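You operate a simulated robot arm through the tools that you are given. There is no shell and no other tool. Be economical: measure what you need, move in short steps, check, and stop when the job is done.

Carry out the task below with a simulated robot arm. There is one attempt and no reset: what you move stays moved.

Task
Shut the blue light box down, park its connector and cap the tester.
Fine: shutter closed and knob OFF first; the red connector parks in the white spare port; the grey cap goes on the tester port. Set down upright: grey square cap.

The check looks at the end state, three seconds after you hand in, the way a careful person would. Anything else that was tipped, shoved, dropped, spilled or broken makes it a failure. A push-on lid holds only when it is set on centred and level and pressed home; a screw cap is set on level and turned clockwise until tight.

Robot
A 6-joint arm with a two-finger parallel gripper, fixed in place. Base frame: the origin is at the foot of the arm, x ahead of it, y to its left, z up. Lengths are in mm, angles in degrees, forces in N, time in s.
With the tool pointing down near the work surface it reaches from about 160 to 840 mm from the base axis. Its first joint turns from -166.0 to 166.0 degrees. Payload 3.91 kg.
Tool frame: the origin (TCP) lies between the finger pads and is the grasp point; the fingertips stand 30 mm ahead of it; z points along the fingers, y is the line along which they close. The gripper opens to 110 mm. The fingers are 20 mm wide and 10 mm thick; the gripper's body (48 by 112 mm) begins 55 mm behind the TCP.
Orientation is that of the tool frame in the base frame, as [roll, pitch, yaw] about the fixed x, y, z axes, in that order (R = Rz(yaw) Ry(pitch) Rx(roll)). With the fingers straight down and closing along the base's y, the tool's x points along the base's -x, its y along +y and its z along -z.

Tools
- The arm moves only by the tool send_rows. Its argument "commands" is a list of rows, each an object of numbers (a shift or turn left out is 0, a gripper value left out holds the last): "tx", "ty", "tz": the shift along the base's x, y, z in units of 20 mm (1.0 is 20 mm); "ax", "ay", "az": the turn, a rotation vector about the base's x, y, z in units of 5 degrees (1.0 is 5 degrees); "fingers": the finger opening in mm, from 0 to 110. In form: [{"tx": .., "ty": .., "tz": .., "ax": .., "ay": .., "az": .., "fingers": ..}, ...]. A call has 1 to 10 rows; each row shifts and turns the commanded pose from where the row before left it. A call with a number of a shift or a turn outside -1 to 1 is refused whole. Rows are played at 5 a second. More than 50 mm and 8.6 degrees between two rows, or a gripper value outside its range, and nothing of the call is played. Where a pose cannot be reached the arm comes as near as it can. A force on the tool above 90 N (or 10 N above the force at the start of the call, whichever is more), or a blocked arm, ends the call early, and 0.2 s more pass. The fingers move at their own pace (about 108 mm/s each) and stop on an object; they squeeze with about 27 N. The grip force told is the motor's: it shows also when the fingers shut on nothing. Time passes only in rows, and 0.2 s behind the last, so rows that do not move let the fingers close. The reply holds the time, the measured pose of the TCP, the force on the tool along the base axes, the opening and the grip force, in the units named above and with some noise, with the torque about the TCP (base axes, N m) and any sound that the robot's microphone picked up.
- Cameras (640 x 400 px; columns grow to the right, rows downward): "scene" is fixed at [400.8, -496.8, 1700.9]; the picture's right is [0.99, -0.12, 0.00], its down [-0.07, -0.60, -0.79] and it looks along [0.10, 0.79, -0.61] (base axes); focal length 365 px, centre (320, 200). "wrist" rides on the gripper at [77, 7, -115] in the tool frame; the picture's right is [-0.09, 1.00, 0.00], its down [-0.80, -0.07, -0.59] and it looks along [-0.59, -0.05, 0.80] (tool axes); focal length 270 px, centre (320, 200). There is no depth. A picture from a camera that has moved, and an enlarged one, comes with that camera's place and axes in the base frame and with its lens.
- capture(camera): a new picture of that camera. It takes no simulated time.
- move_column(by): slides the trunk up (or, below 0, down) by that many mm; the arm rides with it, the base frame stays. It gives what a move gives, with no picture.
- close_up(camera, box): a new picture of the part [left, top, right, bottom] of that camera's present view, enlarged. It takes no simulated time.
- job_done(): hands the job in; it is judged then, once.

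Go step by step. Nothing tells you positions but the pictures and the camera data: compare them with the known pose of the tool, close in by small moves and look again before you grip or let go. The budget is 120 turns and 64 pictures, counting those below and the enlarged ones. Unless the task says otherwise, let go and move clear before handing in, and close with one line.

The tools are called after "Request:" as name(argument=value, ...) on one line, values as JSON. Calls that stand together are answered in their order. send_rows: Moves the arm, as the interface text tells. Its arguments: {"type":"object","properties":{"commands":{"type":"array","items":{"type":"object","properties":{"tx":{"type":"number"},"ty":{"type":"number"},"tz":{"type":"number"},"ax":{"type":"number"},"ay":{"type":"number"},"az":{"type":"number"},"fingers":{"type":"number"}}}}},"required":["commands"]} The other tools are called the same way: move_column (by) slides the trunk up or down; capture (camera) takes a picture; close_up (camera, box) takes an enlarged picture of a part of a camera's view; job_done () hands the job in.

At the start:

```text
t: 0.0
position: [423.1, 112.2, 1220.2]
orientation: [-179.9, 0.0, 179.9]
force: [0.3, 0.0, -0.8]
wrist_torque: [0.01, -0.02, 0.06]
grip_width: 110.0
gripper_force: 0.0
trunk travel left (down, up): [-475.0, 65.0]
```

scene: 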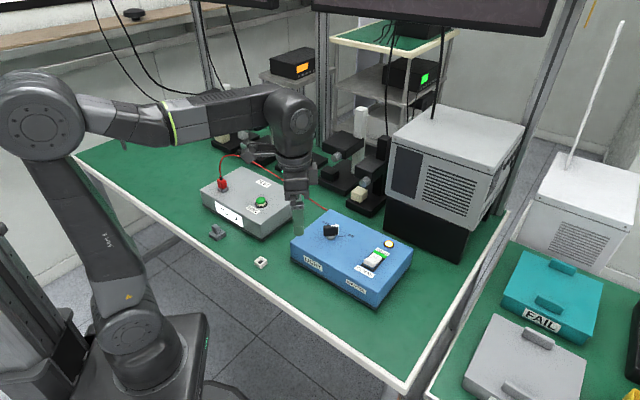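
wrist: 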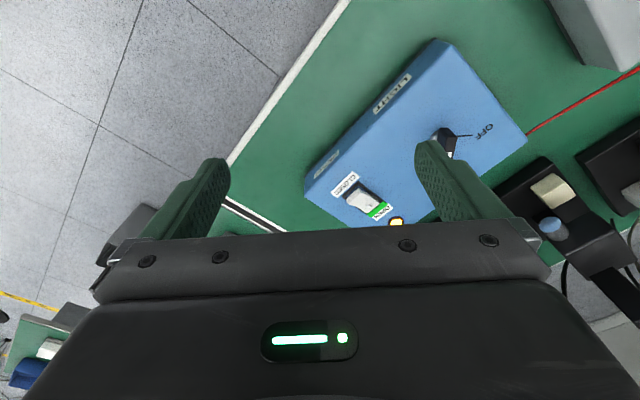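

I see a blue light box with a knob and a slider shutter, a grey tester with the red connector, and a small cap on the bench. I'll take enlarged views first.

Request:
close_up(camera="scene", box=[280, 190, 440, 290])

Request:
close_up(camera="scene", box=[180, 140, 340, 280])

```text
4.00 times, centred on (360, 240) of scene
camera zoom: at [400.8, -496.8, 1700.9], right [0.99, -0.12, 0.0], down [-0.07, -0.6, -0.79], along [0.1, 0.79, -0.61], focal length 1461 px, centre (160, 40)
```

zoom: 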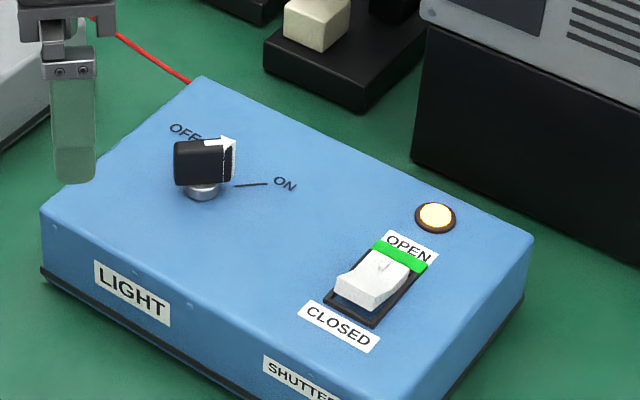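

```text
2.86 times, centred on (260, 210) of scene
camera zoom: at [400.8, -496.8, 1700.9], right [0.99, -0.12, 0.0], down [-0.07, -0.6, -0.79], along [0.1, 0.79, -0.61], focal length 1044 px, centre (491, 171)
```

zoom: 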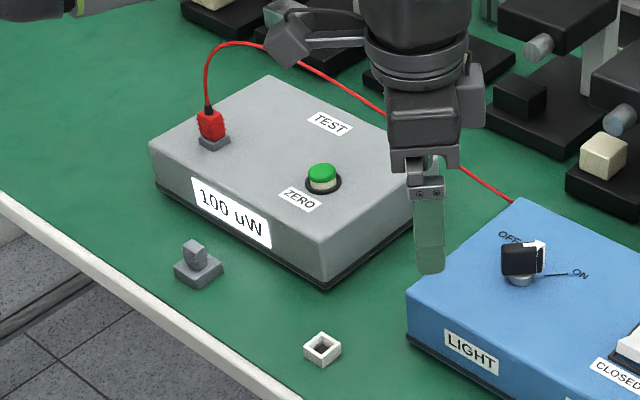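

The blue box is yawed roughly -42°, with its knob near (535,300,960). I'm moving the wrist camera over it for a closer view.

Request:
send_rows(commands=[{"tx": 0.4, "ty": 0.85, "tz": -0.5}, {"tx": 0.4, "ty": 0.85, "tz": -0.5}, {"tx": 0.4, "ty": 0.85, "tz": -0.5}, {"tx": 0.4, "ty": 0.85, "tz": -0.5}, {"tx": 0.4, "ty": 0.85, "tz": -0.5}, {"tx": 0.4, "ty": 0.85, "tz": -0.5}, {"tx": 0.4, "ty": 0.85, "tz": -0.5}, {"tx": 0.4, "ty": 0.85, "tz": -0.5}, {"tx": 0.4, "ty": 0.85, "tz": -0.5}, {"tx": 0.4, "ty": 0.85, "tz": -0.5}])

Request:
capture(camera="wrist")

```text
t: 2.2
position: [502.6, 281.5, 1122.6]
orientation: [-180.0, 0.0, 179.7]
force: [0.2, -0.2, -0.6]
wrist_torque: [-0.01, -0.01, 0.01]
grip_width: 110.2
gripper_force: 0.0
trunk travel left (down, up): [-475.0, 65.0]
```

```text
59 pictures are left
camera wrist: at [426.5, 288.8, 1237.3], right [0.09, 1.0, 0.0], down [0.8, -0.07, 0.6], along [0.59, -0.05, -0.8], focal length 270 px, centre (320, 200)
```

wrist: 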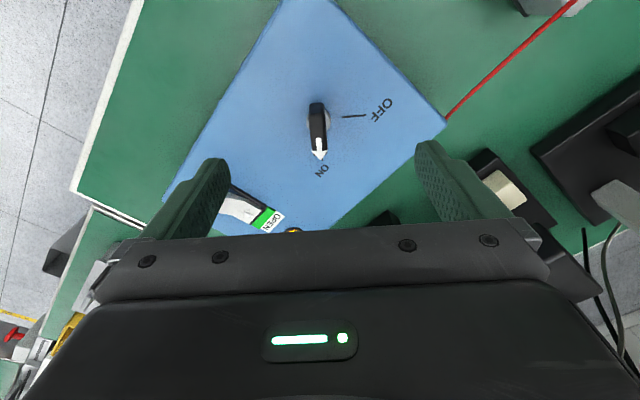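

The knob points to ON (base +x), and OFF lies 90° counter-clockwise seen from above. Next I'm moving to view the rocker.

Request:
send_rows(commands=[{"tx": 0.86, "ty": -0.69, "tz": -0.25}, {"tx": 0.86, "ty": -0.69, "tz": -0.25}, {"tx": 0.86, "ty": -0.69, "tz": -0.25}, {"tx": 0.86, "ty": -0.69, "tz": -0.25}, {"tx": 0.86, "ty": -0.69, "tz": -0.25}, {"tx": 0.86, "ty": -0.69, "tz": -0.25}, {"tx": 0.86, "ty": -0.69, "tz": -0.25}, {"tx": 0.86, "ty": -0.69, "tz": -0.25, "fingers": 0}, {}, {}])

Request:
capture(camera="wrist")

```text
t: 4.4
position: [640.3, 171.2, 1081.5]
orientation: [-179.9, 0.1, 179.9]
force: [-0.2, -0.3, -0.4]
wrist_torque: [-0.01, -0.01, 0.02]
grip_width: 0.0
gripper_force: 26.5
trunk travel left (down, up): [-475.0, 65.0]
```

```text
58 pictures are left
camera wrist: at [564.2, 178.2, 1197.0], right [0.09, 1.0, 0.0], down [0.8, -0.07, 0.6], along [0.59, -0.05, -0.8], focal length 270 px, centre (320, 200)
```

wrist: 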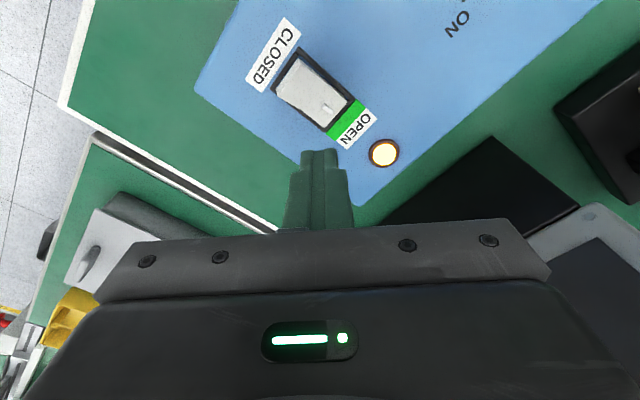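

Next I'm zooming in on the rocker to see which end stands up and get exact pixels.

Request:
close_up(camera="wrist", box=[240, 10, 400, 110])

```text
4.00 times, centred on (320, 60) of wrist
camera zoom: at [564.2, 178.2, 1197.0], right [0.09, 1.0, 0.0], down [0.8, -0.07, 0.6], along [0.59, -0.05, -0.8], focal length 1081 px, centre (320, 760)
```

zoom: 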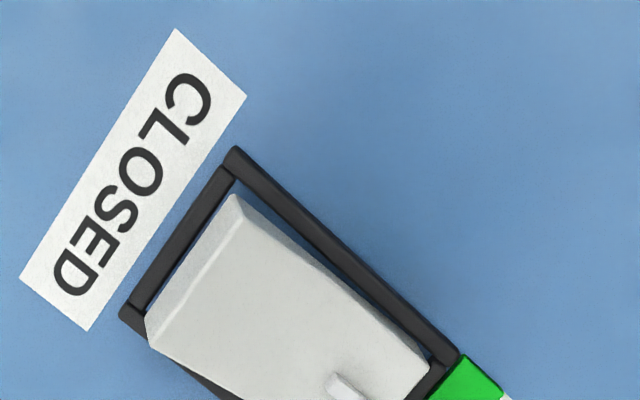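

The CLOSED end is raised. I'm turning the tool +48° to align with the box and centring the closed fingertips above that end.

Request:
send_rows(commands=[{"az": 0.96, "tx": -0.115, "ty": -0.085, "tz": -0.15}, {"az": 0.96, "tx": -0.115, "ty": -0.085, "tz": -0.15}, {"az": 0.96, "tx": -0.115, "ty": -0.085, "tz": -0.15}, {"az": 0.96, "tx": -0.115, "ty": -0.085, "tz": -0.15}, {"az": 0.96, "tx": -0.115, "ty": -0.085, "tz": -0.15}, {"az": 0.96, "tx": -0.115, "ty": -0.085, "tz": -0.15}, {"az": 0.96, "tx": -0.115, "ty": -0.085, "tz": -0.15}, {"az": 0.96, "tx": -0.115, "ty": -0.085, "tz": -0.15}, {"az": 0.96, "tx": -0.115, "ty": -0.085, "tz": -0.15}, {"az": 0.96, "tx": -0.115, "ty": -0.085, "tz": -0.15}])

Request:
capture(camera="wrist")

Request:
close_up(camera="scene", box=[330, 200, 430, 280])

```text
t: 6.6
position: [618.5, 154.8, 1051.8]
orientation: [180.0, -0.1, -132.0]
force: [1.2, 0.1, -0.2]
wrist_torque: [-0.05, 0.03, 0.02]
grip_width: 0.0
gripper_force: 26.8
trunk travel left (down, up): [-475.0, 65.0]
```

```text
56 pictures are left
camera wrist: at [562.1, 101.8, 1166.8], right [-0.68, 0.73, 0.0], down [0.59, 0.55, 0.6], along [0.44, 0.41, -0.8], focal length 270 px, centre (320, 200)
```

wrist: 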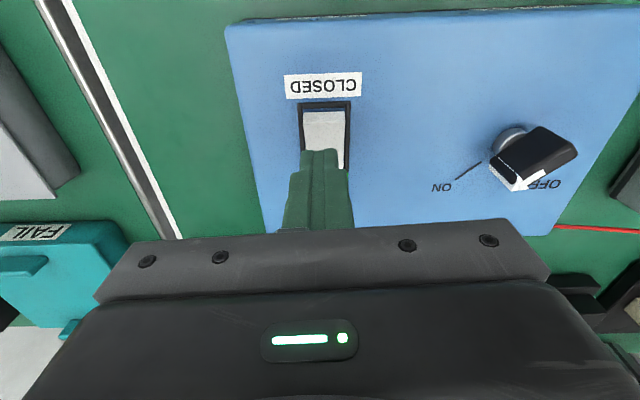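

```text
5.00 times, centred on (380, 240) of scene
camera zoom: at [400.8, -496.8, 1700.9], right [0.99, -0.12, 0.0], down [-0.07, -0.6, -0.79], along [0.1, 0.79, -0.61], focal length 1826 px, centre (20, 0)
```

zoom: 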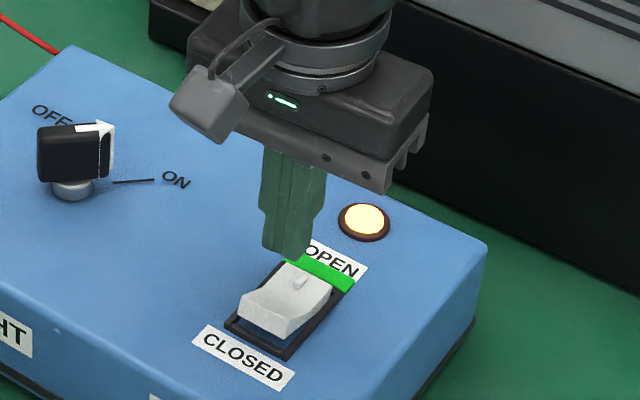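

The CLOSED end is near (612,152,973). I'm shifting onto it and descending to just above.

Request:
send_rows(commands=[{"tx": -0.35, "ty": -0.15}, {"tz": -0.5}, {"tz": -0.5}, {"tz": -0.5}, {"tz": -0.4}, {"tz": -0.15}])

Request:
close_up(camera="scene", box=[330, 200, 430, 280])

```text
t: 8.0
position: [611.9, 152.7, 1010.3]
orientation: [180.0, 0.1, -132.1]
force: [0.4, 0.0, 1.2]
wrist_torque: [-0.01, 0.0, -0.04]
grip_width: 0.2
gripper_force: 27.3
trunk travel left (down, up): [-475.0, 65.0]
```

```text
5.00 times, centred on (380, 240) of scene
camera zoom: at [400.8, -496.8, 1700.9], right [0.99, -0.12, 0.0], down [-0.07, -0.6, -0.79], along [0.1, 0.79, -0.61], focal length 1826 px, centre (20, 0)
```

zoom: 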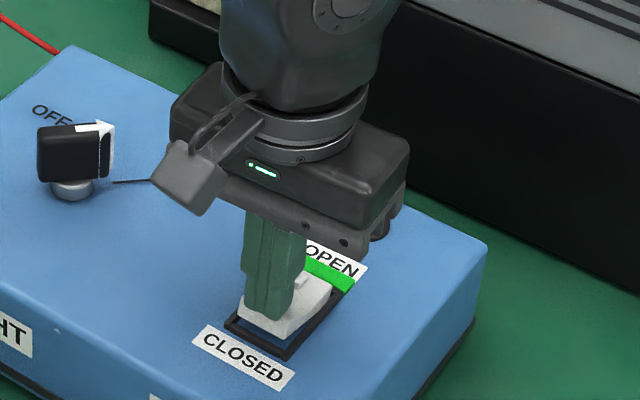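

The fingertips sit just above the raised end, so I'm pressing in small steps.

Request:
send_rows(commands=[{"tz": -0.15}, {"tz": -0.15}, {"tz": -0.15}, {"tz": -0.15}])

```text
t: 9.0
position: [610.2, 151.0, 1001.2]
orientation: [-179.8, 0.3, -132.2]
force: [-1.6, -1.2, 20.2]
wrist_torque: [0.15, -0.07, -0.23]
grip_width: 0.0
gripper_force: 27.3
trunk travel left (down, up): [-475.0, 65.0]
heard: click
```

I heard a click, so I'm lifting to check.

Request:
send_rows(commands=[{"tz": 0.5}, {"tz": 1}, {"tz": 1}, {"tz": 1, "tx": 0.5, "ty": -0.5}, {"tz": 1, "tx": 0.5, "ty": -0.5}])

Request:
close_up(camera="scene", box=[310, 200, 430, 280])

Request:
capture(camera="wrist")

```text
t: 10.2
position: [631.4, 131.2, 1089.7]
orientation: [179.9, 0.0, -132.2]
force: [-0.9, -0.1, -0.3]
wrist_torque: [0.0, 0.02, -0.01]
grip_width: 0.4
gripper_force: 26.7
trunk travel left (down, up): [-475.0, 65.0]
```

```text
5.00 times, centred on (370, 240) of scene
camera zoom: at [400.8, -496.8, 1700.9], right [0.99, -0.12, 0.0], down [-0.07, -0.6, -0.79], along [0.1, 0.79, -0.61], focal length 1826 px, centre (70, 0)
```

zoom: 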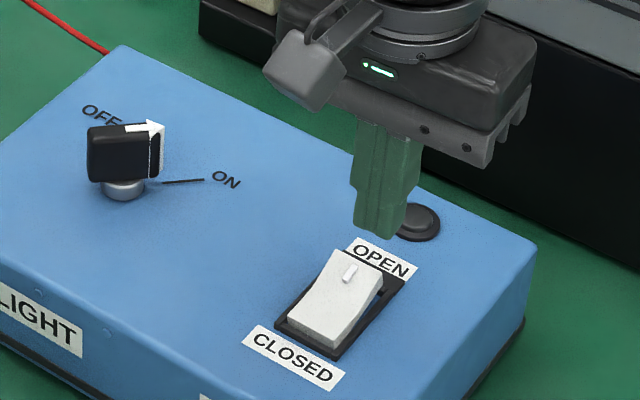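

```text
52 pictures are left
camera wrist: at [574.4, 78.5, 1203.8], right [-0.68, 0.73, 0.0], down [0.59, 0.55, 0.6], along [0.44, 0.4, -0.8], focal length 270 px, centre (320, 200)
```

wrist: 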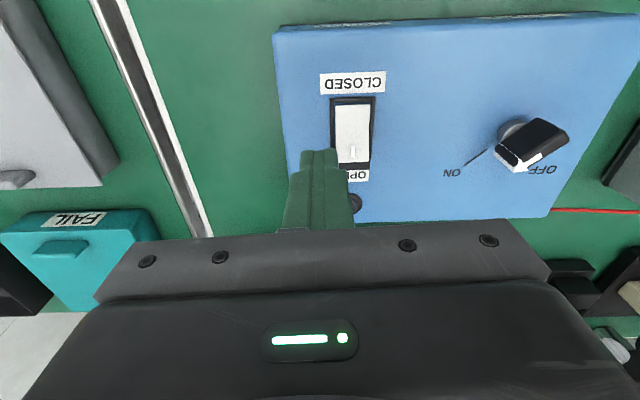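

The shutter is CLOSED and the lamp is out. Now I'm moving over the knob with the tool back at its start yaw.

Request:
send_rows(commands=[{"tx": -0.53, "ty": 0.73, "az": -0.96, "fingers": 70}, {"tx": -0.53, "ty": 0.73, "az": -0.96}, {"tx": -0.53, "ty": 0.73, "az": -0.96}, {"tx": -0.53, "ty": 0.73, "az": -0.96}, {"tx": -0.53, "ty": 0.73, "az": -0.96}, {"tx": -0.53, "ty": 0.73, "az": -0.96}, {"tx": -0.53, "ty": 0.73, "az": -0.96}, {"tx": -0.53, "ty": 0.73, "az": -0.96}, {"tx": -0.53, "ty": 0.73, "az": -0.96}, {"tx": -0.53, "ty": 0.73, "az": -0.96}])

Request:
capture(camera="wrist")

Request:
close_up(camera="scene", box=[290, 190, 390, 260])

```text
t: 12.4
position: [525.2, 277.5, 1088.8]
orientation: [-180.0, 0.1, 179.8]
force: [0.1, 0.7, -0.4]
wrist_torque: [-0.02, 0.01, -0.03]
grip_width: 70.2
gripper_force: 0.1
trunk travel left (down, up): [-475.0, 65.0]
```

```text
51 pictures are left
camera wrist: at [447.8, 285.1, 1204.6], right [0.09, 1.0, 0.0], down [0.8, -0.07, 0.6], along [0.59, -0.06, -0.8], focal length 270 px, centre (320, 200)
```

wrist: 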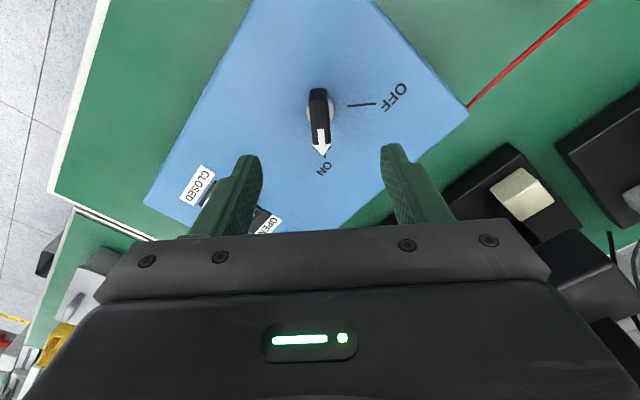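

```text
5.71 times, centred on (340, 225) of scene
camera zoom: at [400.8, -496.8, 1700.9], right [0.99, -0.12, 0.0], down [-0.07, -0.6, -0.79], along [0.1, 0.79, -0.61], focal length 2087 px, centre (206, 57)
```

zoom: 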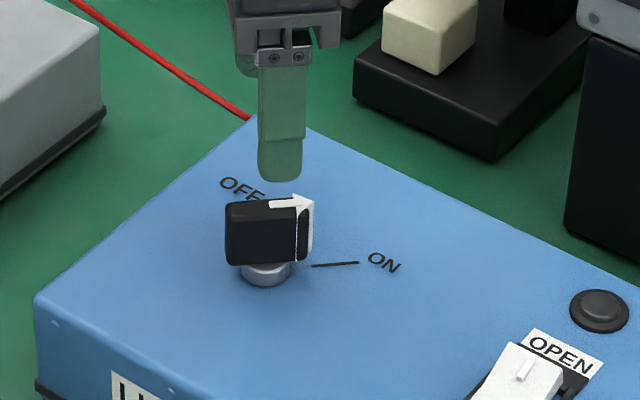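

The knob axis is at about (520,277). I'm descending with the fingers either side of the bar.

Request:
send_rows(commands=[{"tx": -0.22, "tz": -0.7}, {"tz": -0.8}, {"tz": -0.8}, {"tz": -0.8}, {"tz": -0.65}, {}])

Request:
close_up(camera="scene", box=[290, 190, 390, 260])

Request:
capture(camera="wrist")

```text
t: 13.8
position: [520.2, 277.6, 1014.3]
orientation: [-180.0, 0.0, 179.9]
force: [-0.4, 0.7, 0.6]
wrist_torque: [-0.02, -0.02, 0.02]
grip_width: 69.9
gripper_force: 0.1
trunk travel left (down, up): [-475.0, 65.0]
```

```text
5.71 times, centred on (340, 225) of scene
camera zoom: at [400.8, -496.8, 1700.9], right [0.99, -0.12, 0.0], down [-0.07, -0.6, -0.79], along [0.1, 0.79, -0.61], focal length 2087 px, centre (206, 57)
```

zoom: 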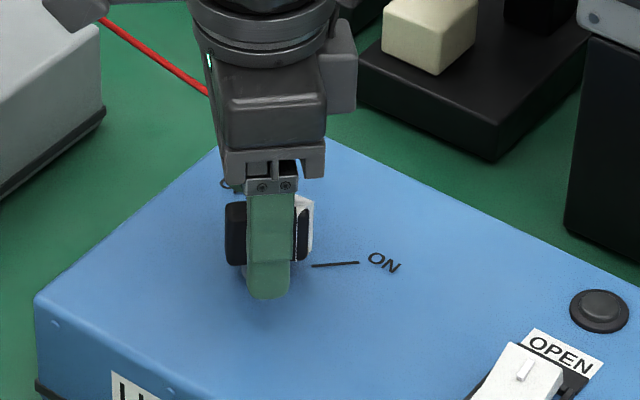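

```text
48 pictures are left
camera wrist: at [443.5, 285.2, 1129.0], right [0.09, 1.0, 0.0], down [0.8, -0.07, 0.6], along [0.59, -0.05, -0.8], focal length 270 px, centre (320, 200)
```

wrist: 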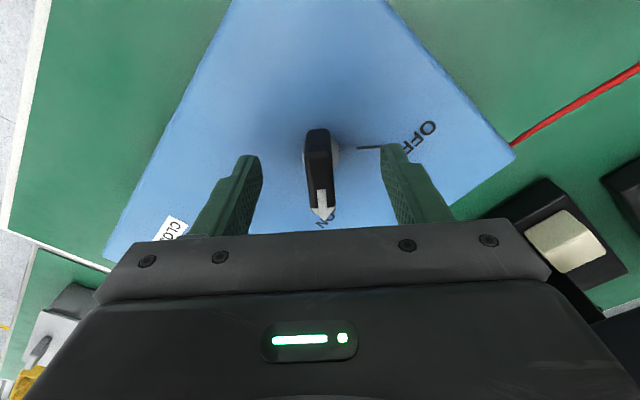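

Aligned. I'm closing on the bar.

Request:
send_rows(commands=[{"fingers": 0}, {}, {}, {}])

```text
t: 14.8
position: [521.0, 277.5, 1014.3]
orientation: [-179.9, 0.0, 179.9]
force: [-1.7, -0.7, -1.9]
wrist_torque: [0.06, -0.19, 0.08]
grip_width: 14.8
gripper_force: 45.1
trunk travel left (down, up): [-475.0, 65.0]
```

Gripped at 14.8 mm. I'm turning counter-clockwise now.

Request:
send_rows(commands=[{"az": 1}, {"az": 1}, {"az": 1}, {"az": 1}, {"az": 1}, {"az": 1}])

```text
t: 16.2
position: [519.8, 275.5, 1015.3]
orientation: [179.9, 0.1, -150.1]
force: [-2.5, -9.9, -2.1]
wrist_torque: [-0.17, -0.19, -0.04]
grip_width: 15.0
gripper_force: 45.1
trunk travel left (down, up): [-475.0, 65.0]
```

Request:
send_rows(commands=[{"az": 1, "ty": -0.05, "tx": -0.03}, {"az": 1, "ty": -0.05, "tx": -0.03}, {"az": 1}, {"az": 1}, {"az": 1}])

```text
t: 17.4
position: [522.8, 272.8, 1014.8]
orientation: [-180.0, 0.1, -125.1]
force: [20.4, -9.7, 8.4]
wrist_torque: [-0.39, -0.41, -0.14]
grip_width: 14.9
gripper_force: 45.4
trunk travel left (down, up): [-475.0, 65.0]
```

Request:
send_rows(commands=[{"tx": 0.15, "ty": -0.12}, {"tx": 0.1, "ty": -0.05}])

Request:
close_up(camera="scene", box=[290, 190, 390, 260])

Request:
capture(camera="wrist")

```text
t: 18.0
position: [522.5, 273.0, 1014.7]
orientation: [180.0, 0.1, -125.0]
force: [-0.4, 4.5, 9.8]
wrist_torque: [0.94, -1.02, 0.01]
grip_width: 14.8
gripper_force: 45.5
trunk travel left (down, up): [-475.0, 65.0]
```

```text
5.71 times, centred on (340, 225) of scene
camera zoom: at [400.8, -496.8, 1700.9], right [0.99, -0.12, 0.0], down [-0.07, -0.6, -0.79], along [0.1, 0.79, -0.61], focal length 2087 px, centre (206, 57)
```

zoom: 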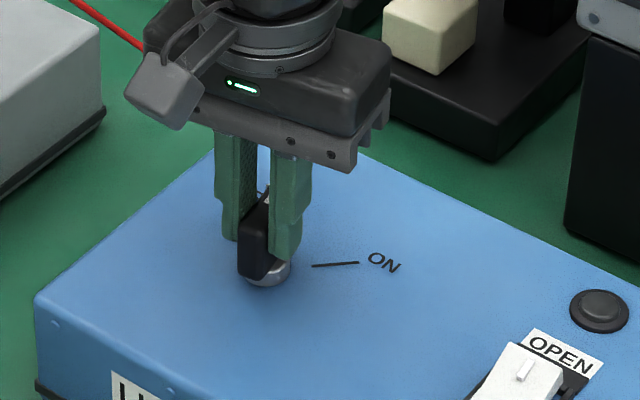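

```text
46 pictures are left
camera wrist: at [473.1, 214.5, 1129.1], right [-0.77, 0.64, 0.0], down [0.52, 0.61, 0.6], along [0.38, 0.46, -0.8], focal length 270 px, centre (320, 200)
```

wrist: 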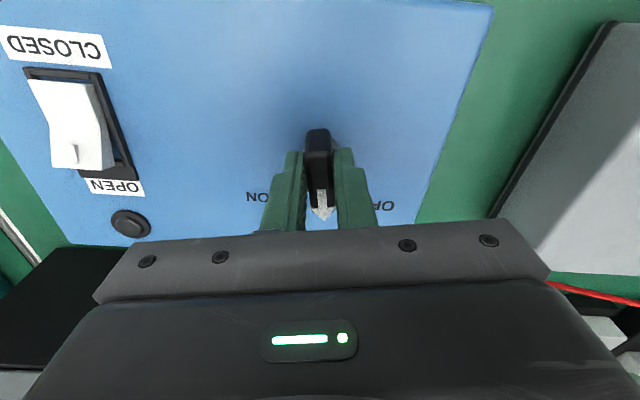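

The knob follows well (55° done). I'm continuing to 90° with a small centre correction.

Request:
send_rows(commands=[{"az": 1}, {"az": 1, "tx": 0.03}, {"az": 1, "ty": -0.03}, {"az": 1}])

Request:
send_rows(commands=[{"az": 1}, {"az": 1}, {"az": 1}])

```text
t: 19.0
position: [523.6, 273.3, 1014.3]
orientation: [180.0, 0.0, -105.0]
force: [-8.9, 10.4, 6.9]
wrist_torque: [1.13, 0.1, 0.06]
grip_width: 14.7
gripper_force: 44.9
trunk travel left (down, up): [-475.0, 65.0]
```

```text
t: 19.8
position: [524.8, 271.8, 1013.7]
orientation: [-179.8, 0.0, -90.0]
force: [2.4, 13.9, 11.3]
wrist_torque: [-0.41, 0.34, 0.0]
grip_width: 14.6
gripper_force: 45.4
trunk travel left (down, up): [-475.0, 65.0]
```

Request:
capture(camera="wrist")

Request:
close_up(camera="scene", box=[290, 190, 390, 260])

```text
45 pictures are left
camera wrist: at [518.5, 195.9, 1129.1], right [-1.0, 0.09, 0.0], down [0.07, 0.8, 0.59], along [0.05, 0.59, -0.8], focal length 270 px, centre (320, 200)
```

wrist: 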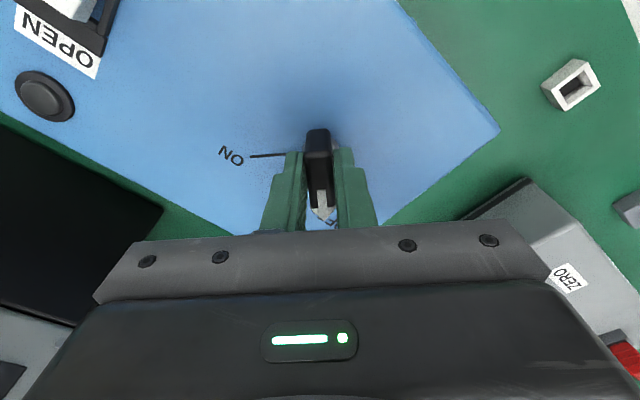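

```text
5.71 times, centred on (340, 225) of scene
camera zoom: at [400.8, -496.8, 1700.9], right [0.99, -0.12, 0.0], down [-0.07, -0.6, -0.79], along [0.1, 0.79, -0.61], focal length 2087 px, centre (206, 57)
```

zoom: 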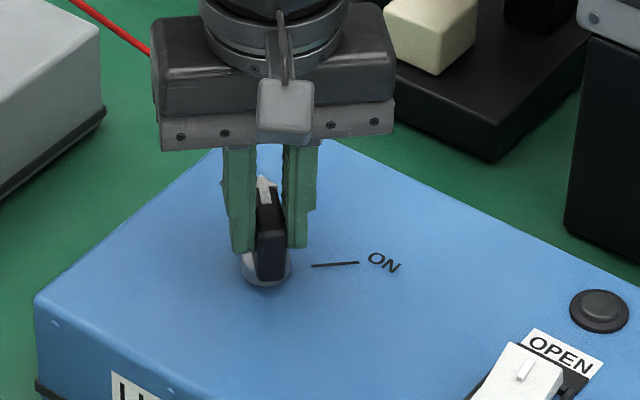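

The bar is at 90°. I'm releasing and lifting to check the mark.

Request:
send_rows(commands=[{"fingers": 60}, {}, {"tz": 0.8}, {"tz": 1}, {"tz": 1}, {"tz": 1, "ty": 0.5}])

Request:
close_up(camera="wrist", box=[240, 40, 400, 140])

Request:
close_up(camera="scene", box=[290, 190, 390, 260])

```text
t: 21.2
position: [523.3, 281.4, 1090.2]
orientation: [-180.0, 0.1, -90.1]
force: [-0.6, 0.2, 0.3]
wrist_torque: [-0.01, 0.01, 0.0]
grip_width: 60.0
gripper_force: 0.1
trunk travel left (down, up): [-475.0, 65.0]
```

```text
4.00 times, centred on (320, 90) of wrist
camera zoom: at [517.8, 205.3, 1204.0], right [-1.0, 0.09, 0.0], down [0.07, 0.8, 0.6], along [0.05, 0.59, -0.8], focal length 1081 px, centre (320, 640)
```

zoom: 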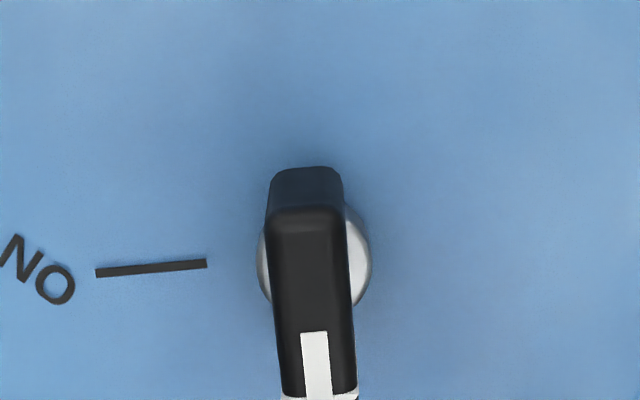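

```text
5.71 times, centred on (340, 225) of scene
camera zoom: at [400.8, -496.8, 1700.9], right [0.99, -0.12, 0.0], down [-0.07, -0.6, -0.79], along [0.1, 0.79, -0.61], focal length 2087 px, centre (206, 57)
```

zoom: 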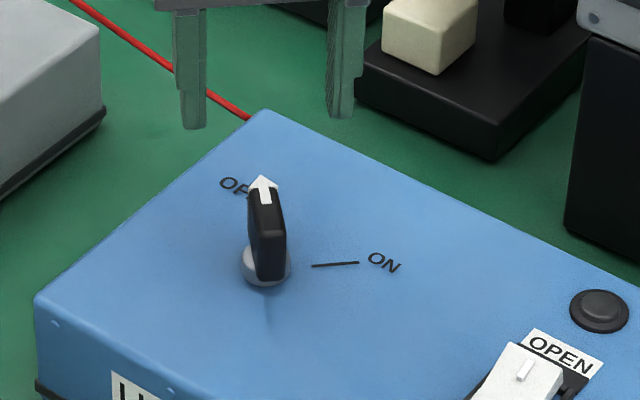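

Request:
send_rows(commands=[{"ty": 1, "tz": 0.5}, {"ty": 1, "tz": 0.5}, {"ty": 0.5, "tz": 0.5}])

Request:
capture(camera="wrist")

```text
t: 22.0
position: [524.5, 330.2, 1119.7]
orientation: [179.9, 0.0, -90.1]
force: [-0.6, -0.4, 0.1]
wrist_torque: [-0.02, 0.02, 0.0]
grip_width: 60.0
gripper_force: 0.1
trunk travel left (down, up): [-475.0, 65.0]
```

```text
41 pictures are left
camera wrist: at [517.6, 255.0, 1234.3], right [-1.0, 0.09, 0.0], down [0.07, 0.8, 0.6], along [0.05, 0.59, -0.8], focal length 270 px, centre (320, 200)
```

wrist: 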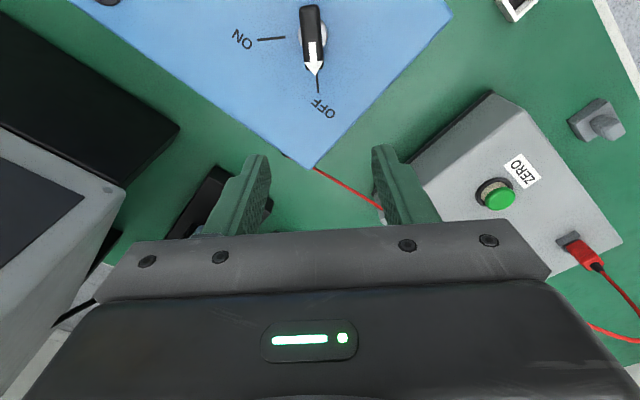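

The pointer is aligned with OFF. Next I'm flying over to the tester and its red connector, near (200,555).

Request:
send_rows(commands=[{"tx": -0.95, "ty": 0.8}, {"tx": -0.95, "ty": 0.8}, {"tx": -0.95, "ty": 0.8}, {"tx": -0.95, "ty": 0.8}, {"tx": -0.95, "ty": 0.8}, {"tx": -0.95, "ty": 0.8}, {"tx": -0.95, "ty": 0.8}])

Request:
send_rows(commands=[{"tx": -0.95, "ty": 0.8}, {"tx": -0.95, "ty": 0.8}, {"tx": -0.95, "ty": 0.8}, {"tx": -0.95, "ty": 0.8}, {"tx": -0.95, "ty": 0.8}, {"tx": -0.95, "ty": 0.8}, {"tx": -0.95, "ty": 0.8}])

Request:
capture(camera="wrist")

Request:
capture(camera="scene")

```text
t: 23.6
position: [391.5, 443.6, 1120.4]
orientation: [-180.0, 0.0, -90.1]
force: [0.6, 0.0, 0.2]
wrist_torque: [0.05, 0.0, -0.02]
grip_width: 60.1
gripper_force: 0.1
trunk travel left (down, up): [-475.0, 65.0]
```

```text
t: 25.2
position: [259.6, 557.5, 1120.1]
orientation: [-180.0, 0.1, -90.1]
force: [-0.4, -0.2, -0.8]
wrist_torque: [0.02, 0.01, -0.01]
grip_width: 59.8
gripper_force: 0.0
trunk travel left (down, up): [-475.0, 65.0]
```

```text
40 pictures are left
camera wrist: at [253.8, 480.6, 1234.1], right [-1.0, 0.09, 0.0], down [0.07, 0.8, 0.6], along [0.05, 0.59, -0.8], focal length 270 px, centre (320, 200)
```

wrist: 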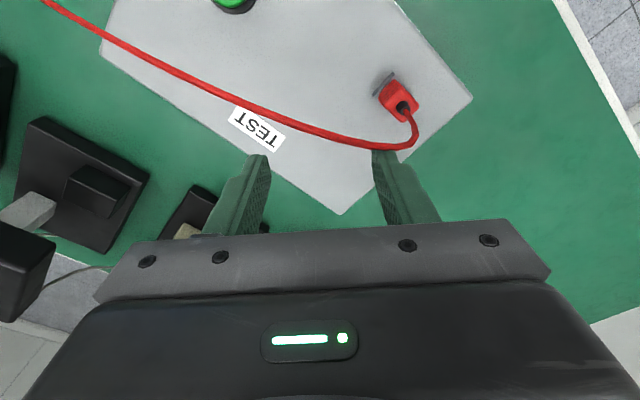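

```text
39 pictures are left
```

scene: 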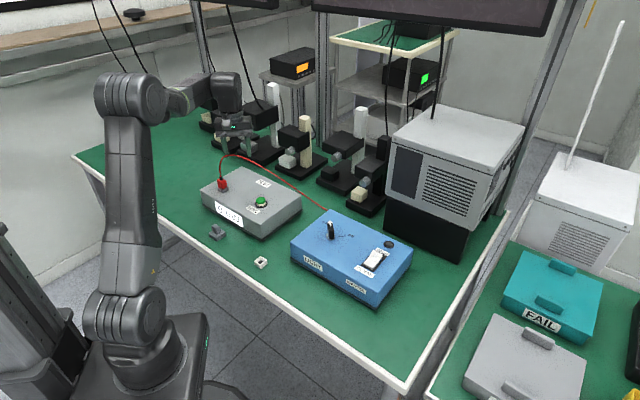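

The tester is yawed about 45°, with the connector near (189,555). I'm turning the tool to -135° and centring over it at the same height.

Request:
send_rows(commands=[{"tx": -0.35, "ty": 0.05, "az": -1}, {"tx": -0.35, "ty": 0.05, "az": -1}, {"tx": -0.35, "ty": 0.05, "az": -1}, {"tx": -0.35, "ty": 0.05, "az": -1}, {"tx": -0.35, "ty": 0.05, "az": -1}, {"tx": -0.35, "ty": 0.05, "az": -1}, {"tx": -0.35, "ty": 0.05, "az": -1}, {"tx": -0.35, "ty": 0.05, "az": -1}, {"tx": -0.35, "ty": 0.05, "az": -1}])

Request:
capture(camera="wrist")

Request:
close_up(camera="scene", box=[180, 120, 300, 240])

```text
t: 27.2
position: [198.5, 564.9, 1119.3]
orientation: [180.0, 0.1, -135.2]
force: [-0.8, 0.7, 0.4]
wrist_torque: [0.0, 0.01, -0.03]
grip_width: 59.8
gripper_force: 0.0
trunk travel left (down, up): [-475.0, 65.0]
```

```text
38 pictures are left
camera wrist: at [137.2, 515.8, 1233.9], right [-0.64, 0.77, 0.0], down [0.62, 0.51, 0.6], along [0.46, 0.38, -0.8], focal length 270 px, centre (320, 200)
```

wrist: 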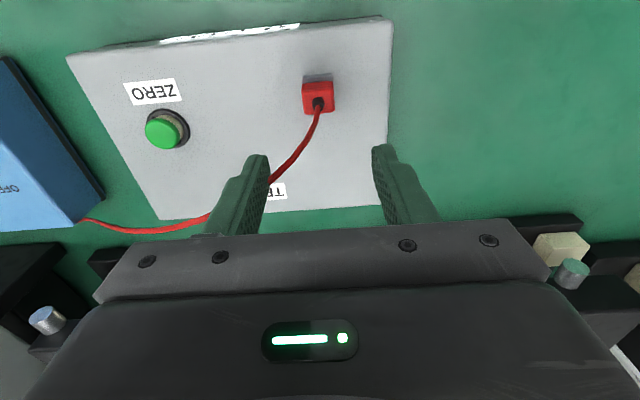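

```text
3.33 times, centred on (240, 180) of scene
camera zoom: at [400.8, -496.8, 1700.9], right [0.99, -0.12, 0.0], down [-0.07, -0.6, -0.79], along [0.1, 0.79, -0.61], focal length 1218 px, centre (587, 267)
```

zoom: 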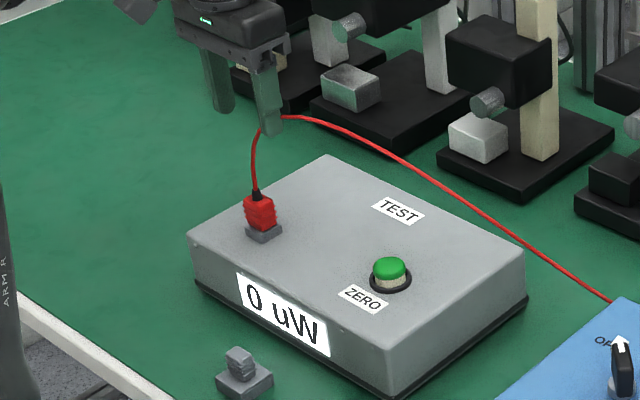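

The tester now reads 0 µW. The connector is at about (191,558), square to the tool; I'm centring and lowering partway.

Request:
send_rows(commands=[{"tx": -0.37, "ty": -0.35, "fingers": 75}, {"tz": -0.9}, {"tz": -0.9}, {"tz": -0.9}, {"tz": -0.5}])

Request:
capture(camera="wrist")

Request:
close_up(camera="scene", box=[180, 120, 300, 240])

```text
t: 28.4
position: [187.7, 556.9, 1056.5]
orientation: [-180.0, 0.1, -135.1]
force: [0.5, 0.2, -0.4]
wrist_torque: [-0.01, -0.02, 0.02]
grip_width: 75.3
gripper_force: 0.1
trunk travel left (down, up): [-475.0, 65.0]
```

```text
36 pictures are left
camera wrist: at [128.2, 507.4, 1170.6], right [-0.64, 0.77, 0.0], down [0.62, 0.51, 0.6], along [0.46, 0.38, -0.8], focal length 270 px, centre (320, 200)
```

wrist: 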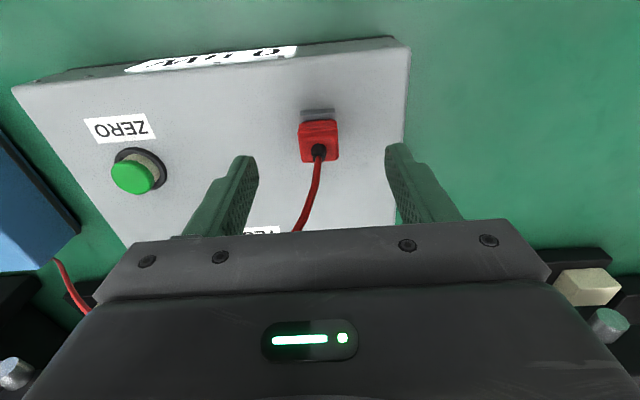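

```text
3.33 times, centred on (240, 180) of scene
camera zoom: at [400.8, -496.8, 1700.9], right [0.99, -0.12, 0.0], down [-0.07, -0.6, -0.79], along [0.1, 0.79, -0.61], focal length 1218 px, centre (587, 267)
```

zoom: 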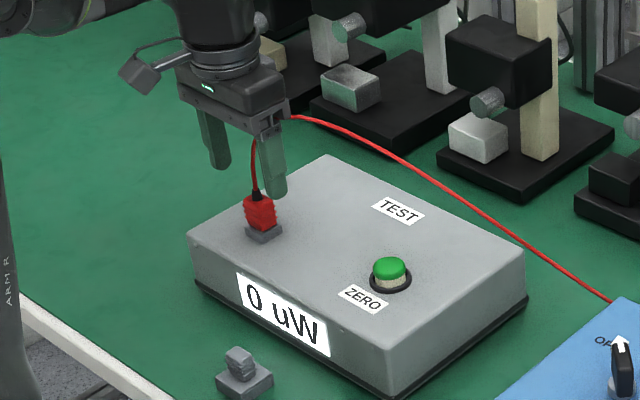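

The connector is centred between the fingers. I'm lowering to grasp height and closing.

Request:
send_rows(commands=[{"tx": 0.18, "ty": 0.08, "tz": -0.5}, {"tz": -0.6}, {"tz": -0.6}, {"tz": -0.5}, {"tz": -0.3}, {}])

Request:
capture(camera="wrist")

Request:
close_up(camera="scene", box=[190, 140, 270, 220])

```text
t: 29.8
position: [191.8, 559.3, 1006.0]
orientation: [180.0, 0.1, -135.1]
force: [0.1, -0.4, -0.3]
wrist_torque: [-0.06, 0.05, -0.01]
grip_width: 75.1
gripper_force: 0.1
trunk travel left (down, up): [-475.0, 65.0]
```

```text
34 pictures are left
camera wrist: at [132.7, 509.4, 1120.9], right [-0.64, 0.77, 0.0], down [0.62, 0.51, 0.6], along [0.46, 0.38, -0.8], focal length 270 px, centre (320, 200)
```

wrist: 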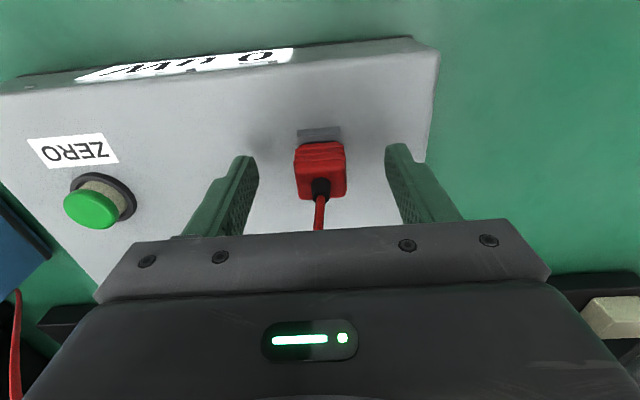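

```text
5.00 times, centred on (230, 180) of scene
camera zoom: at [400.8, -496.8, 1700.9], right [0.99, -0.12, 0.0], down [-0.07, -0.6, -0.79], along [0.1, 0.79, -0.61], focal length 1826 px, centre (770, 300)
```

zoom: 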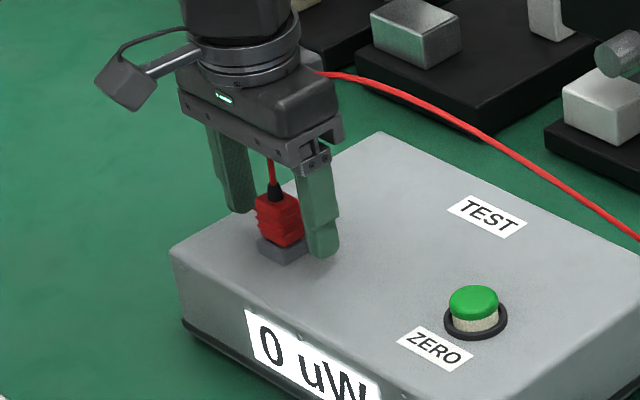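

Good position. Closing.

Request:
send_rows(commands=[{"fingers": 0}, {}, {}, {}])

```text
t: 30.8
position: [191.5, 558.8, 1006.0]
orientation: [180.0, 0.1, -135.1]
force: [-0.4, 1.7, 2.0]
wrist_torque: [0.07, 0.04, -0.02]
grip_width: 24.6
gripper_force: 27.5
trunk travel left (down, up): [-475.0, 65.0]
```

Gripped at 24.6 mm. Pulling straight up.

Request:
send_rows(commands=[{"tz": 0.2}, {"tz": 0.2}, {"tz": 0.2}, {"tz": 0.3}, {"tz": 0.5}, {"tz": 0.5}])

Request:
close_up(camera="scene", box=[190, 140, 270, 220])

```text
t: 32.2
position: [192.1, 557.9, 1044.0]
orientation: [180.0, 0.0, -135.1]
force: [1.3, -0.2, -0.6]
wrist_torque: [-0.01, 0.01, -0.01]
grip_width: 25.2
gripper_force: 27.7
trunk travel left (down, up): [-475.0, 65.0]
```

```text
5.00 times, centred on (230, 180) of scene
camera zoom: at [400.8, -496.8, 1700.9], right [0.99, -0.12, 0.0], down [-0.07, -0.6, -0.79], along [0.1, 0.79, -0.61], focal length 1826 px, centre (770, 300)
```

zoom: 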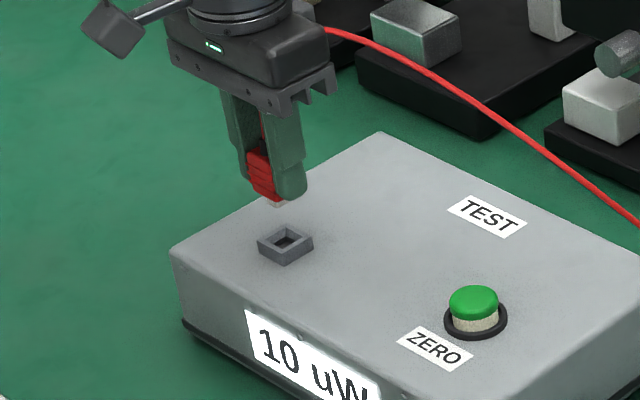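

The connector is out, and its port centre is (191.5,558.8). Carrying it high toward the white port at about (322,263).

Request:
send_rows(commands=[{"tz": 1}, {"tz": 1, "ty": -0.5}, {"tz": 0.5, "tx": 0.5, "ty": -1}, {"tx": 0.55, "ty": -1}, {"tx": 0.55, "ty": -1}, {"tx": 0.55, "ty": -1}, {"tx": 0.55, "ty": -1}, {"tx": 0.55, "ty": -1}, {"tx": 0.55, "ty": -1}, {"tx": 0.55, "ty": -1}])

Request:
send_rows(commands=[{"tx": 0.55, "ty": -1}, {"tx": 0.55, "ty": -1}, {"tx": 0.55, "ty": -1}, {"tx": 0.55, "ty": -1}, {"tx": 0.55, "ty": -0.9}, {"tx": 0.2, "ty": -0.2}])

Request:
capture(camera="wrist")

Request:
capture(camera="scene")

```text
t: 34.4
position: [279.9, 388.7, 1093.2]
orientation: [180.0, -0.1, -135.2]
force: [0.3, -1.3, -0.2]
wrist_torque: [0.02, -0.01, -0.02]
grip_width: 25.1
gripper_force: 26.8
trunk travel left (down, up): [-475.0, 65.0]
```

```text
t: 35.8
position: [338.4, 287.2, 1094.4]
orientation: [-180.0, 0.0, -135.1]
force: [0.9, 0.1, -0.7]
wrist_torque: [-0.01, 0.02, -0.01]
grip_width: 25.2
gripper_force: 27.1
trunk travel left (down, up): [-475.0, 65.0]
```

```text
31 pictures are left
camera wrist: at [279.5, 237.9, 1209.5], right [-0.64, 0.77, 0.0], down [0.62, 0.52, 0.6], along [0.46, 0.38, -0.8], focal length 270 px, centre (320, 200)
```

wrist: 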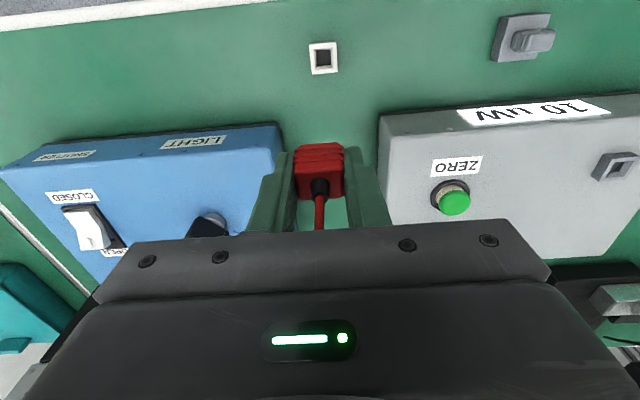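

```text
30 pictures are left
```

scene: 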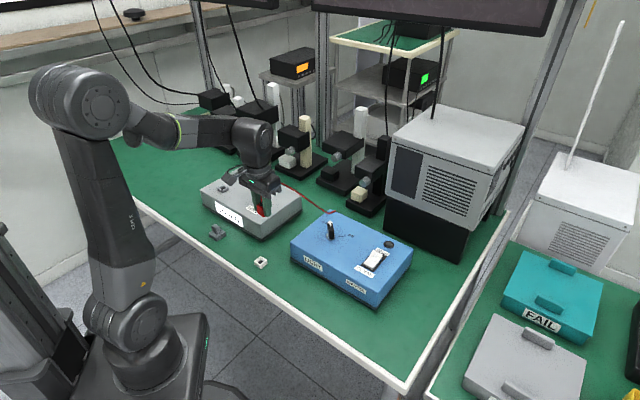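

The white port is at about (317,272), top z ≈ 888, and aligned with the tool. Descending beside it to refine.

Request:
send_rows(commands=[{"tx": -0.1, "ty": -0.02, "tz": -0.9}, {"tx": -0.1, "ty": -0.02, "tz": -0.9}, {"tx": -0.1, "ty": -0.02, "tz": -0.9}, {"tx": -0.1, "ty": -0.02, "tz": -0.9}, {"tz": -0.9}, {"tz": -0.9}])

Request:
capture(camera="wrist")

Request:
close_up(camera="scene", box=[220, 200, 310, 280])

```text
t: 37.2
position: [331.8, 284.5, 987.0]
orientation: [180.0, 0.1, -135.1]
force: [-0.1, 0.1, -0.7]
wrist_torque: [0.02, -0.03, -0.01]
grip_width: 24.9
gripper_force: 27.4
trunk travel left (down, up): [-475.0, 65.0]
```

```text
29 pictures are left
camera wrist: at [272.2, 235.5, 1101.5], right [-0.64, 0.77, 0.0], down [0.62, 0.51, 0.6], along [0.46, 0.38, -0.8], focal length 270 px, centre (320, 200)
```

wrist: 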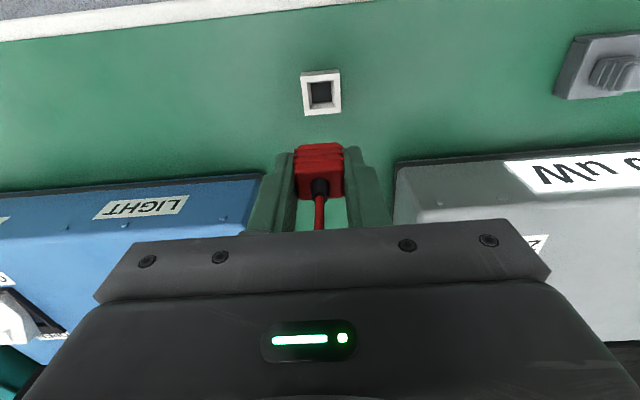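

```text
5.00 times, centred on (265, 240) of scene
camera zoom: at [400.8, -496.8, 1700.9], right [0.99, -0.12, 0.0], down [-0.07, -0.6, -0.79], along [0.1, 0.79, -0.61], focal length 1826 px, centre (595, 0)
```

zoom: 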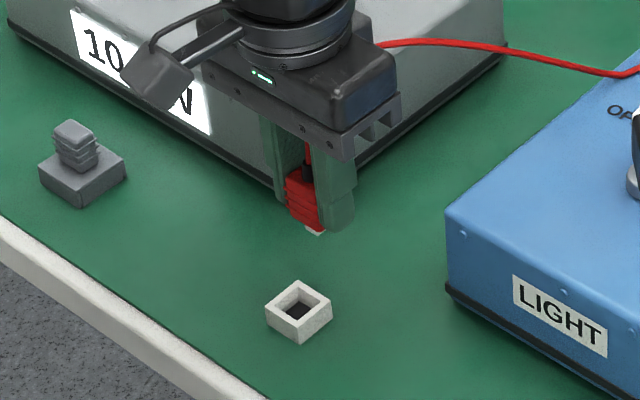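

Port centre about (316.4,272.2). Moving above it with roughly 15 mm clearance, then checking both views.

Request:
send_rows(commands=[{"tx": -0.4, "ty": -0.31}, {"tx": -0.37, "ty": -0.3}, {"tz": -0.7}, {"tz": -0.7}, {"tz": -0.25}, {}])

Request:
close_up(camera="wrist", box=[240, 100, 400, 200])

Request:
close_up(camera="scene", box=[240, 230, 290, 280])

```text
t: 38.6
position: [315.3, 273.4, 953.1]
orientation: [180.0, 0.0, -135.1]
force: [0.7, 0.3, -0.3]
wrist_torque: [0.0, 0.0, -0.04]
grip_width: 25.2
gripper_force: 27.1
trunk travel left (down, up): [-475.0, 65.0]
```

```text
4.00 times, centred on (320, 150) of wrist
camera zoom: at [256.4, 223.7, 1067.8], right [-0.64, 0.77, 0.0], down [0.62, 0.51, 0.59], along [0.46, 0.38, -0.8], focal length 1081 px, centre (320, 400)
```

zoom: 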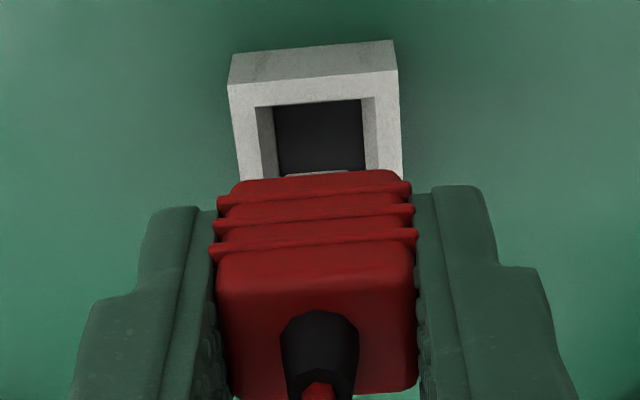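

```text
8.00 times, centred on (265, 255) of scene
camera zoom: at [400.8, -496.8, 1700.9], right [0.99, -0.12, 0.0], down [-0.07, -0.6, -0.79], along [0.1, 0.79, -0.61], focal length 2922 px, centre (760, -240)
```

zoom: 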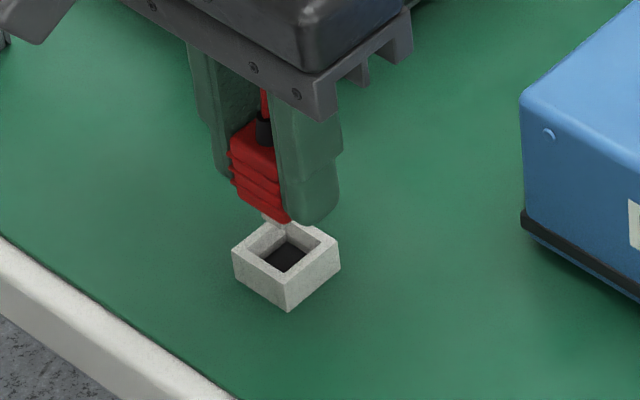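

Laterally aligned; depth needs roughly +2–3 mm. I'm shifting and lowering a little for a low-parallax check.

Request:
send_rows(commands=[{"tx": 0.12, "ty": 0.05}, {"tz": -0.4}, {"tz": -0.3}, {}])

Request:
close_up(camera="wrist", box=[240, 100, 400, 200])

Request:
close_up(camera="scene", box=[245, 240, 285, 275])

```text
t: 39.6
position: [316.2, 274.5, 939.7]
orientation: [180.0, 0.1, -135.1]
force: [0.9, 0.5, 0.5]
wrist_torque: [0.0, -0.04, 0.0]
grip_width: 24.8
gripper_force: 27.0
trunk travel left (down, up): [-475.0, 65.0]
```

```text
4.00 times, centred on (320, 150) of wrist
camera zoom: at [258.3, 225.9, 1054.0], right [-0.64, 0.77, 0.0], down [0.62, 0.51, 0.6], along [0.46, 0.38, -0.8], focal length 1081 px, centre (320, 400)
```

zoom: 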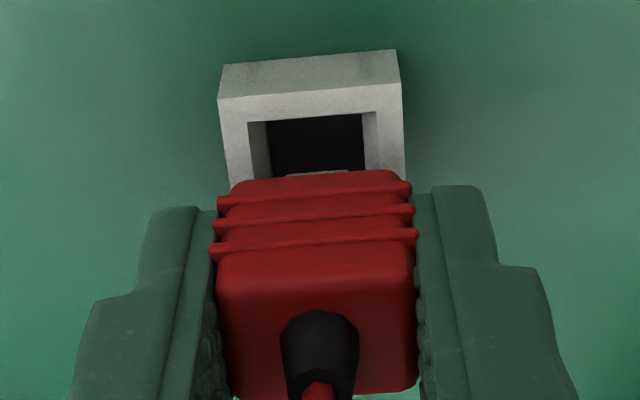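

```text
11.43 times, centred on (265, 258) of scene
camera zoom: at [400.8, -496.8, 1700.9], right [0.99, -0.12, 0.0], down [-0.07, -0.6, -0.79], along [0.1, 0.79, -0.61], focal length 4174 px, centre (949, -457)
```

zoom: 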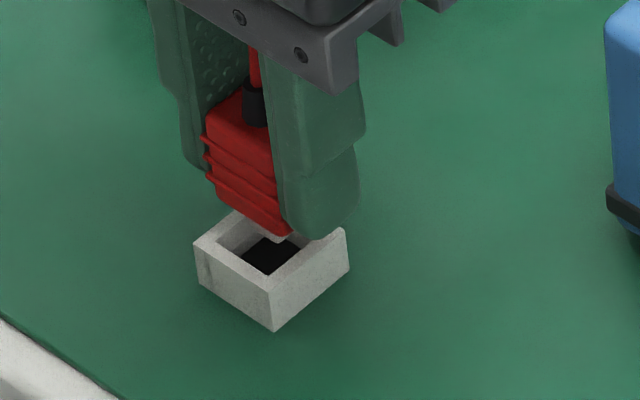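

The views disagree by only about 1–2 mm, so this is near centre. I'm feeling downward gently.

Request:
send_rows(commands=[{"tz": -0.1}, {"tz": -0.1}, {"tz": -0.1}])

Request:
close_up(camera="scene", box=[250, 245, 280, 270])

```text
t: 40.4
position: [316.3, 273.9, 933.2]
orientation: [180.0, -0.1, -135.2]
force: [-3.0, -3.6, 1.2]
wrist_torque: [-0.15, 0.14, 0.04]
grip_width: 25.1
gripper_force: 27.2
trunk travel left (down, up): [-475.0, 65.0]
```

```text
16.00 times, centred on (265, 258) of scene
camera zoom: at [400.8, -496.8, 1700.9], right [0.99, -0.12, 0.0], down [-0.07, -0.6, -0.79], along [0.1, 0.79, -0.61], focal length 5844 px, centre (1200, -720)
```

zoom: 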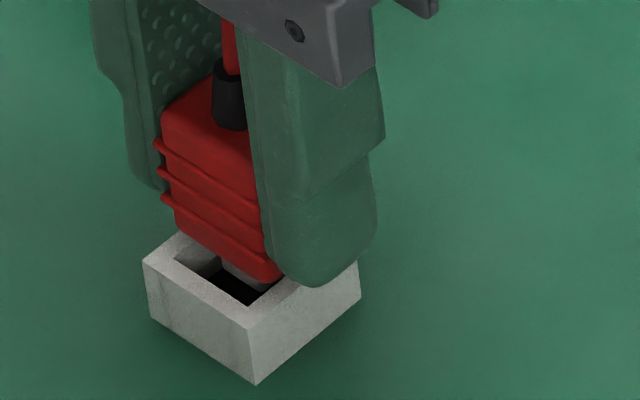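

The plug is entering but rubs on the far (+x,+y) wall. I'm shifting back slightly.

Request:
send_rows(commands=[{"tx": -0.05, "ty": -0.05}, {"tx": -0.02, "ty": -0.02}, {}])

```text
t: 41.2
position: [316.3, 271.9, 932.6]
orientation: [179.9, 0.0, -135.1]
force: [-0.8, 0.1, -0.9]
wrist_torque: [0.02, 0.04, -0.02]
grip_width: 24.9
gripper_force: 26.9
trunk travel left (down, up): [-475.0, 65.0]
```

Request:
send_rows(commands=[{"tz": -0.1}, {"tz": -0.1}, {"tz": -0.1}])

```text
t: 42.0
position: [316.4, 273.2, 928.4]
orientation: [-180.0, 0.4, -135.1]
force: [0.1, 0.5, 20.8]
wrist_torque: [0.02, 0.03, -0.02]
grip_width: 25.1
gripper_force: 27.2
trunk travel left (down, up): [-475.0, 65.0]
```

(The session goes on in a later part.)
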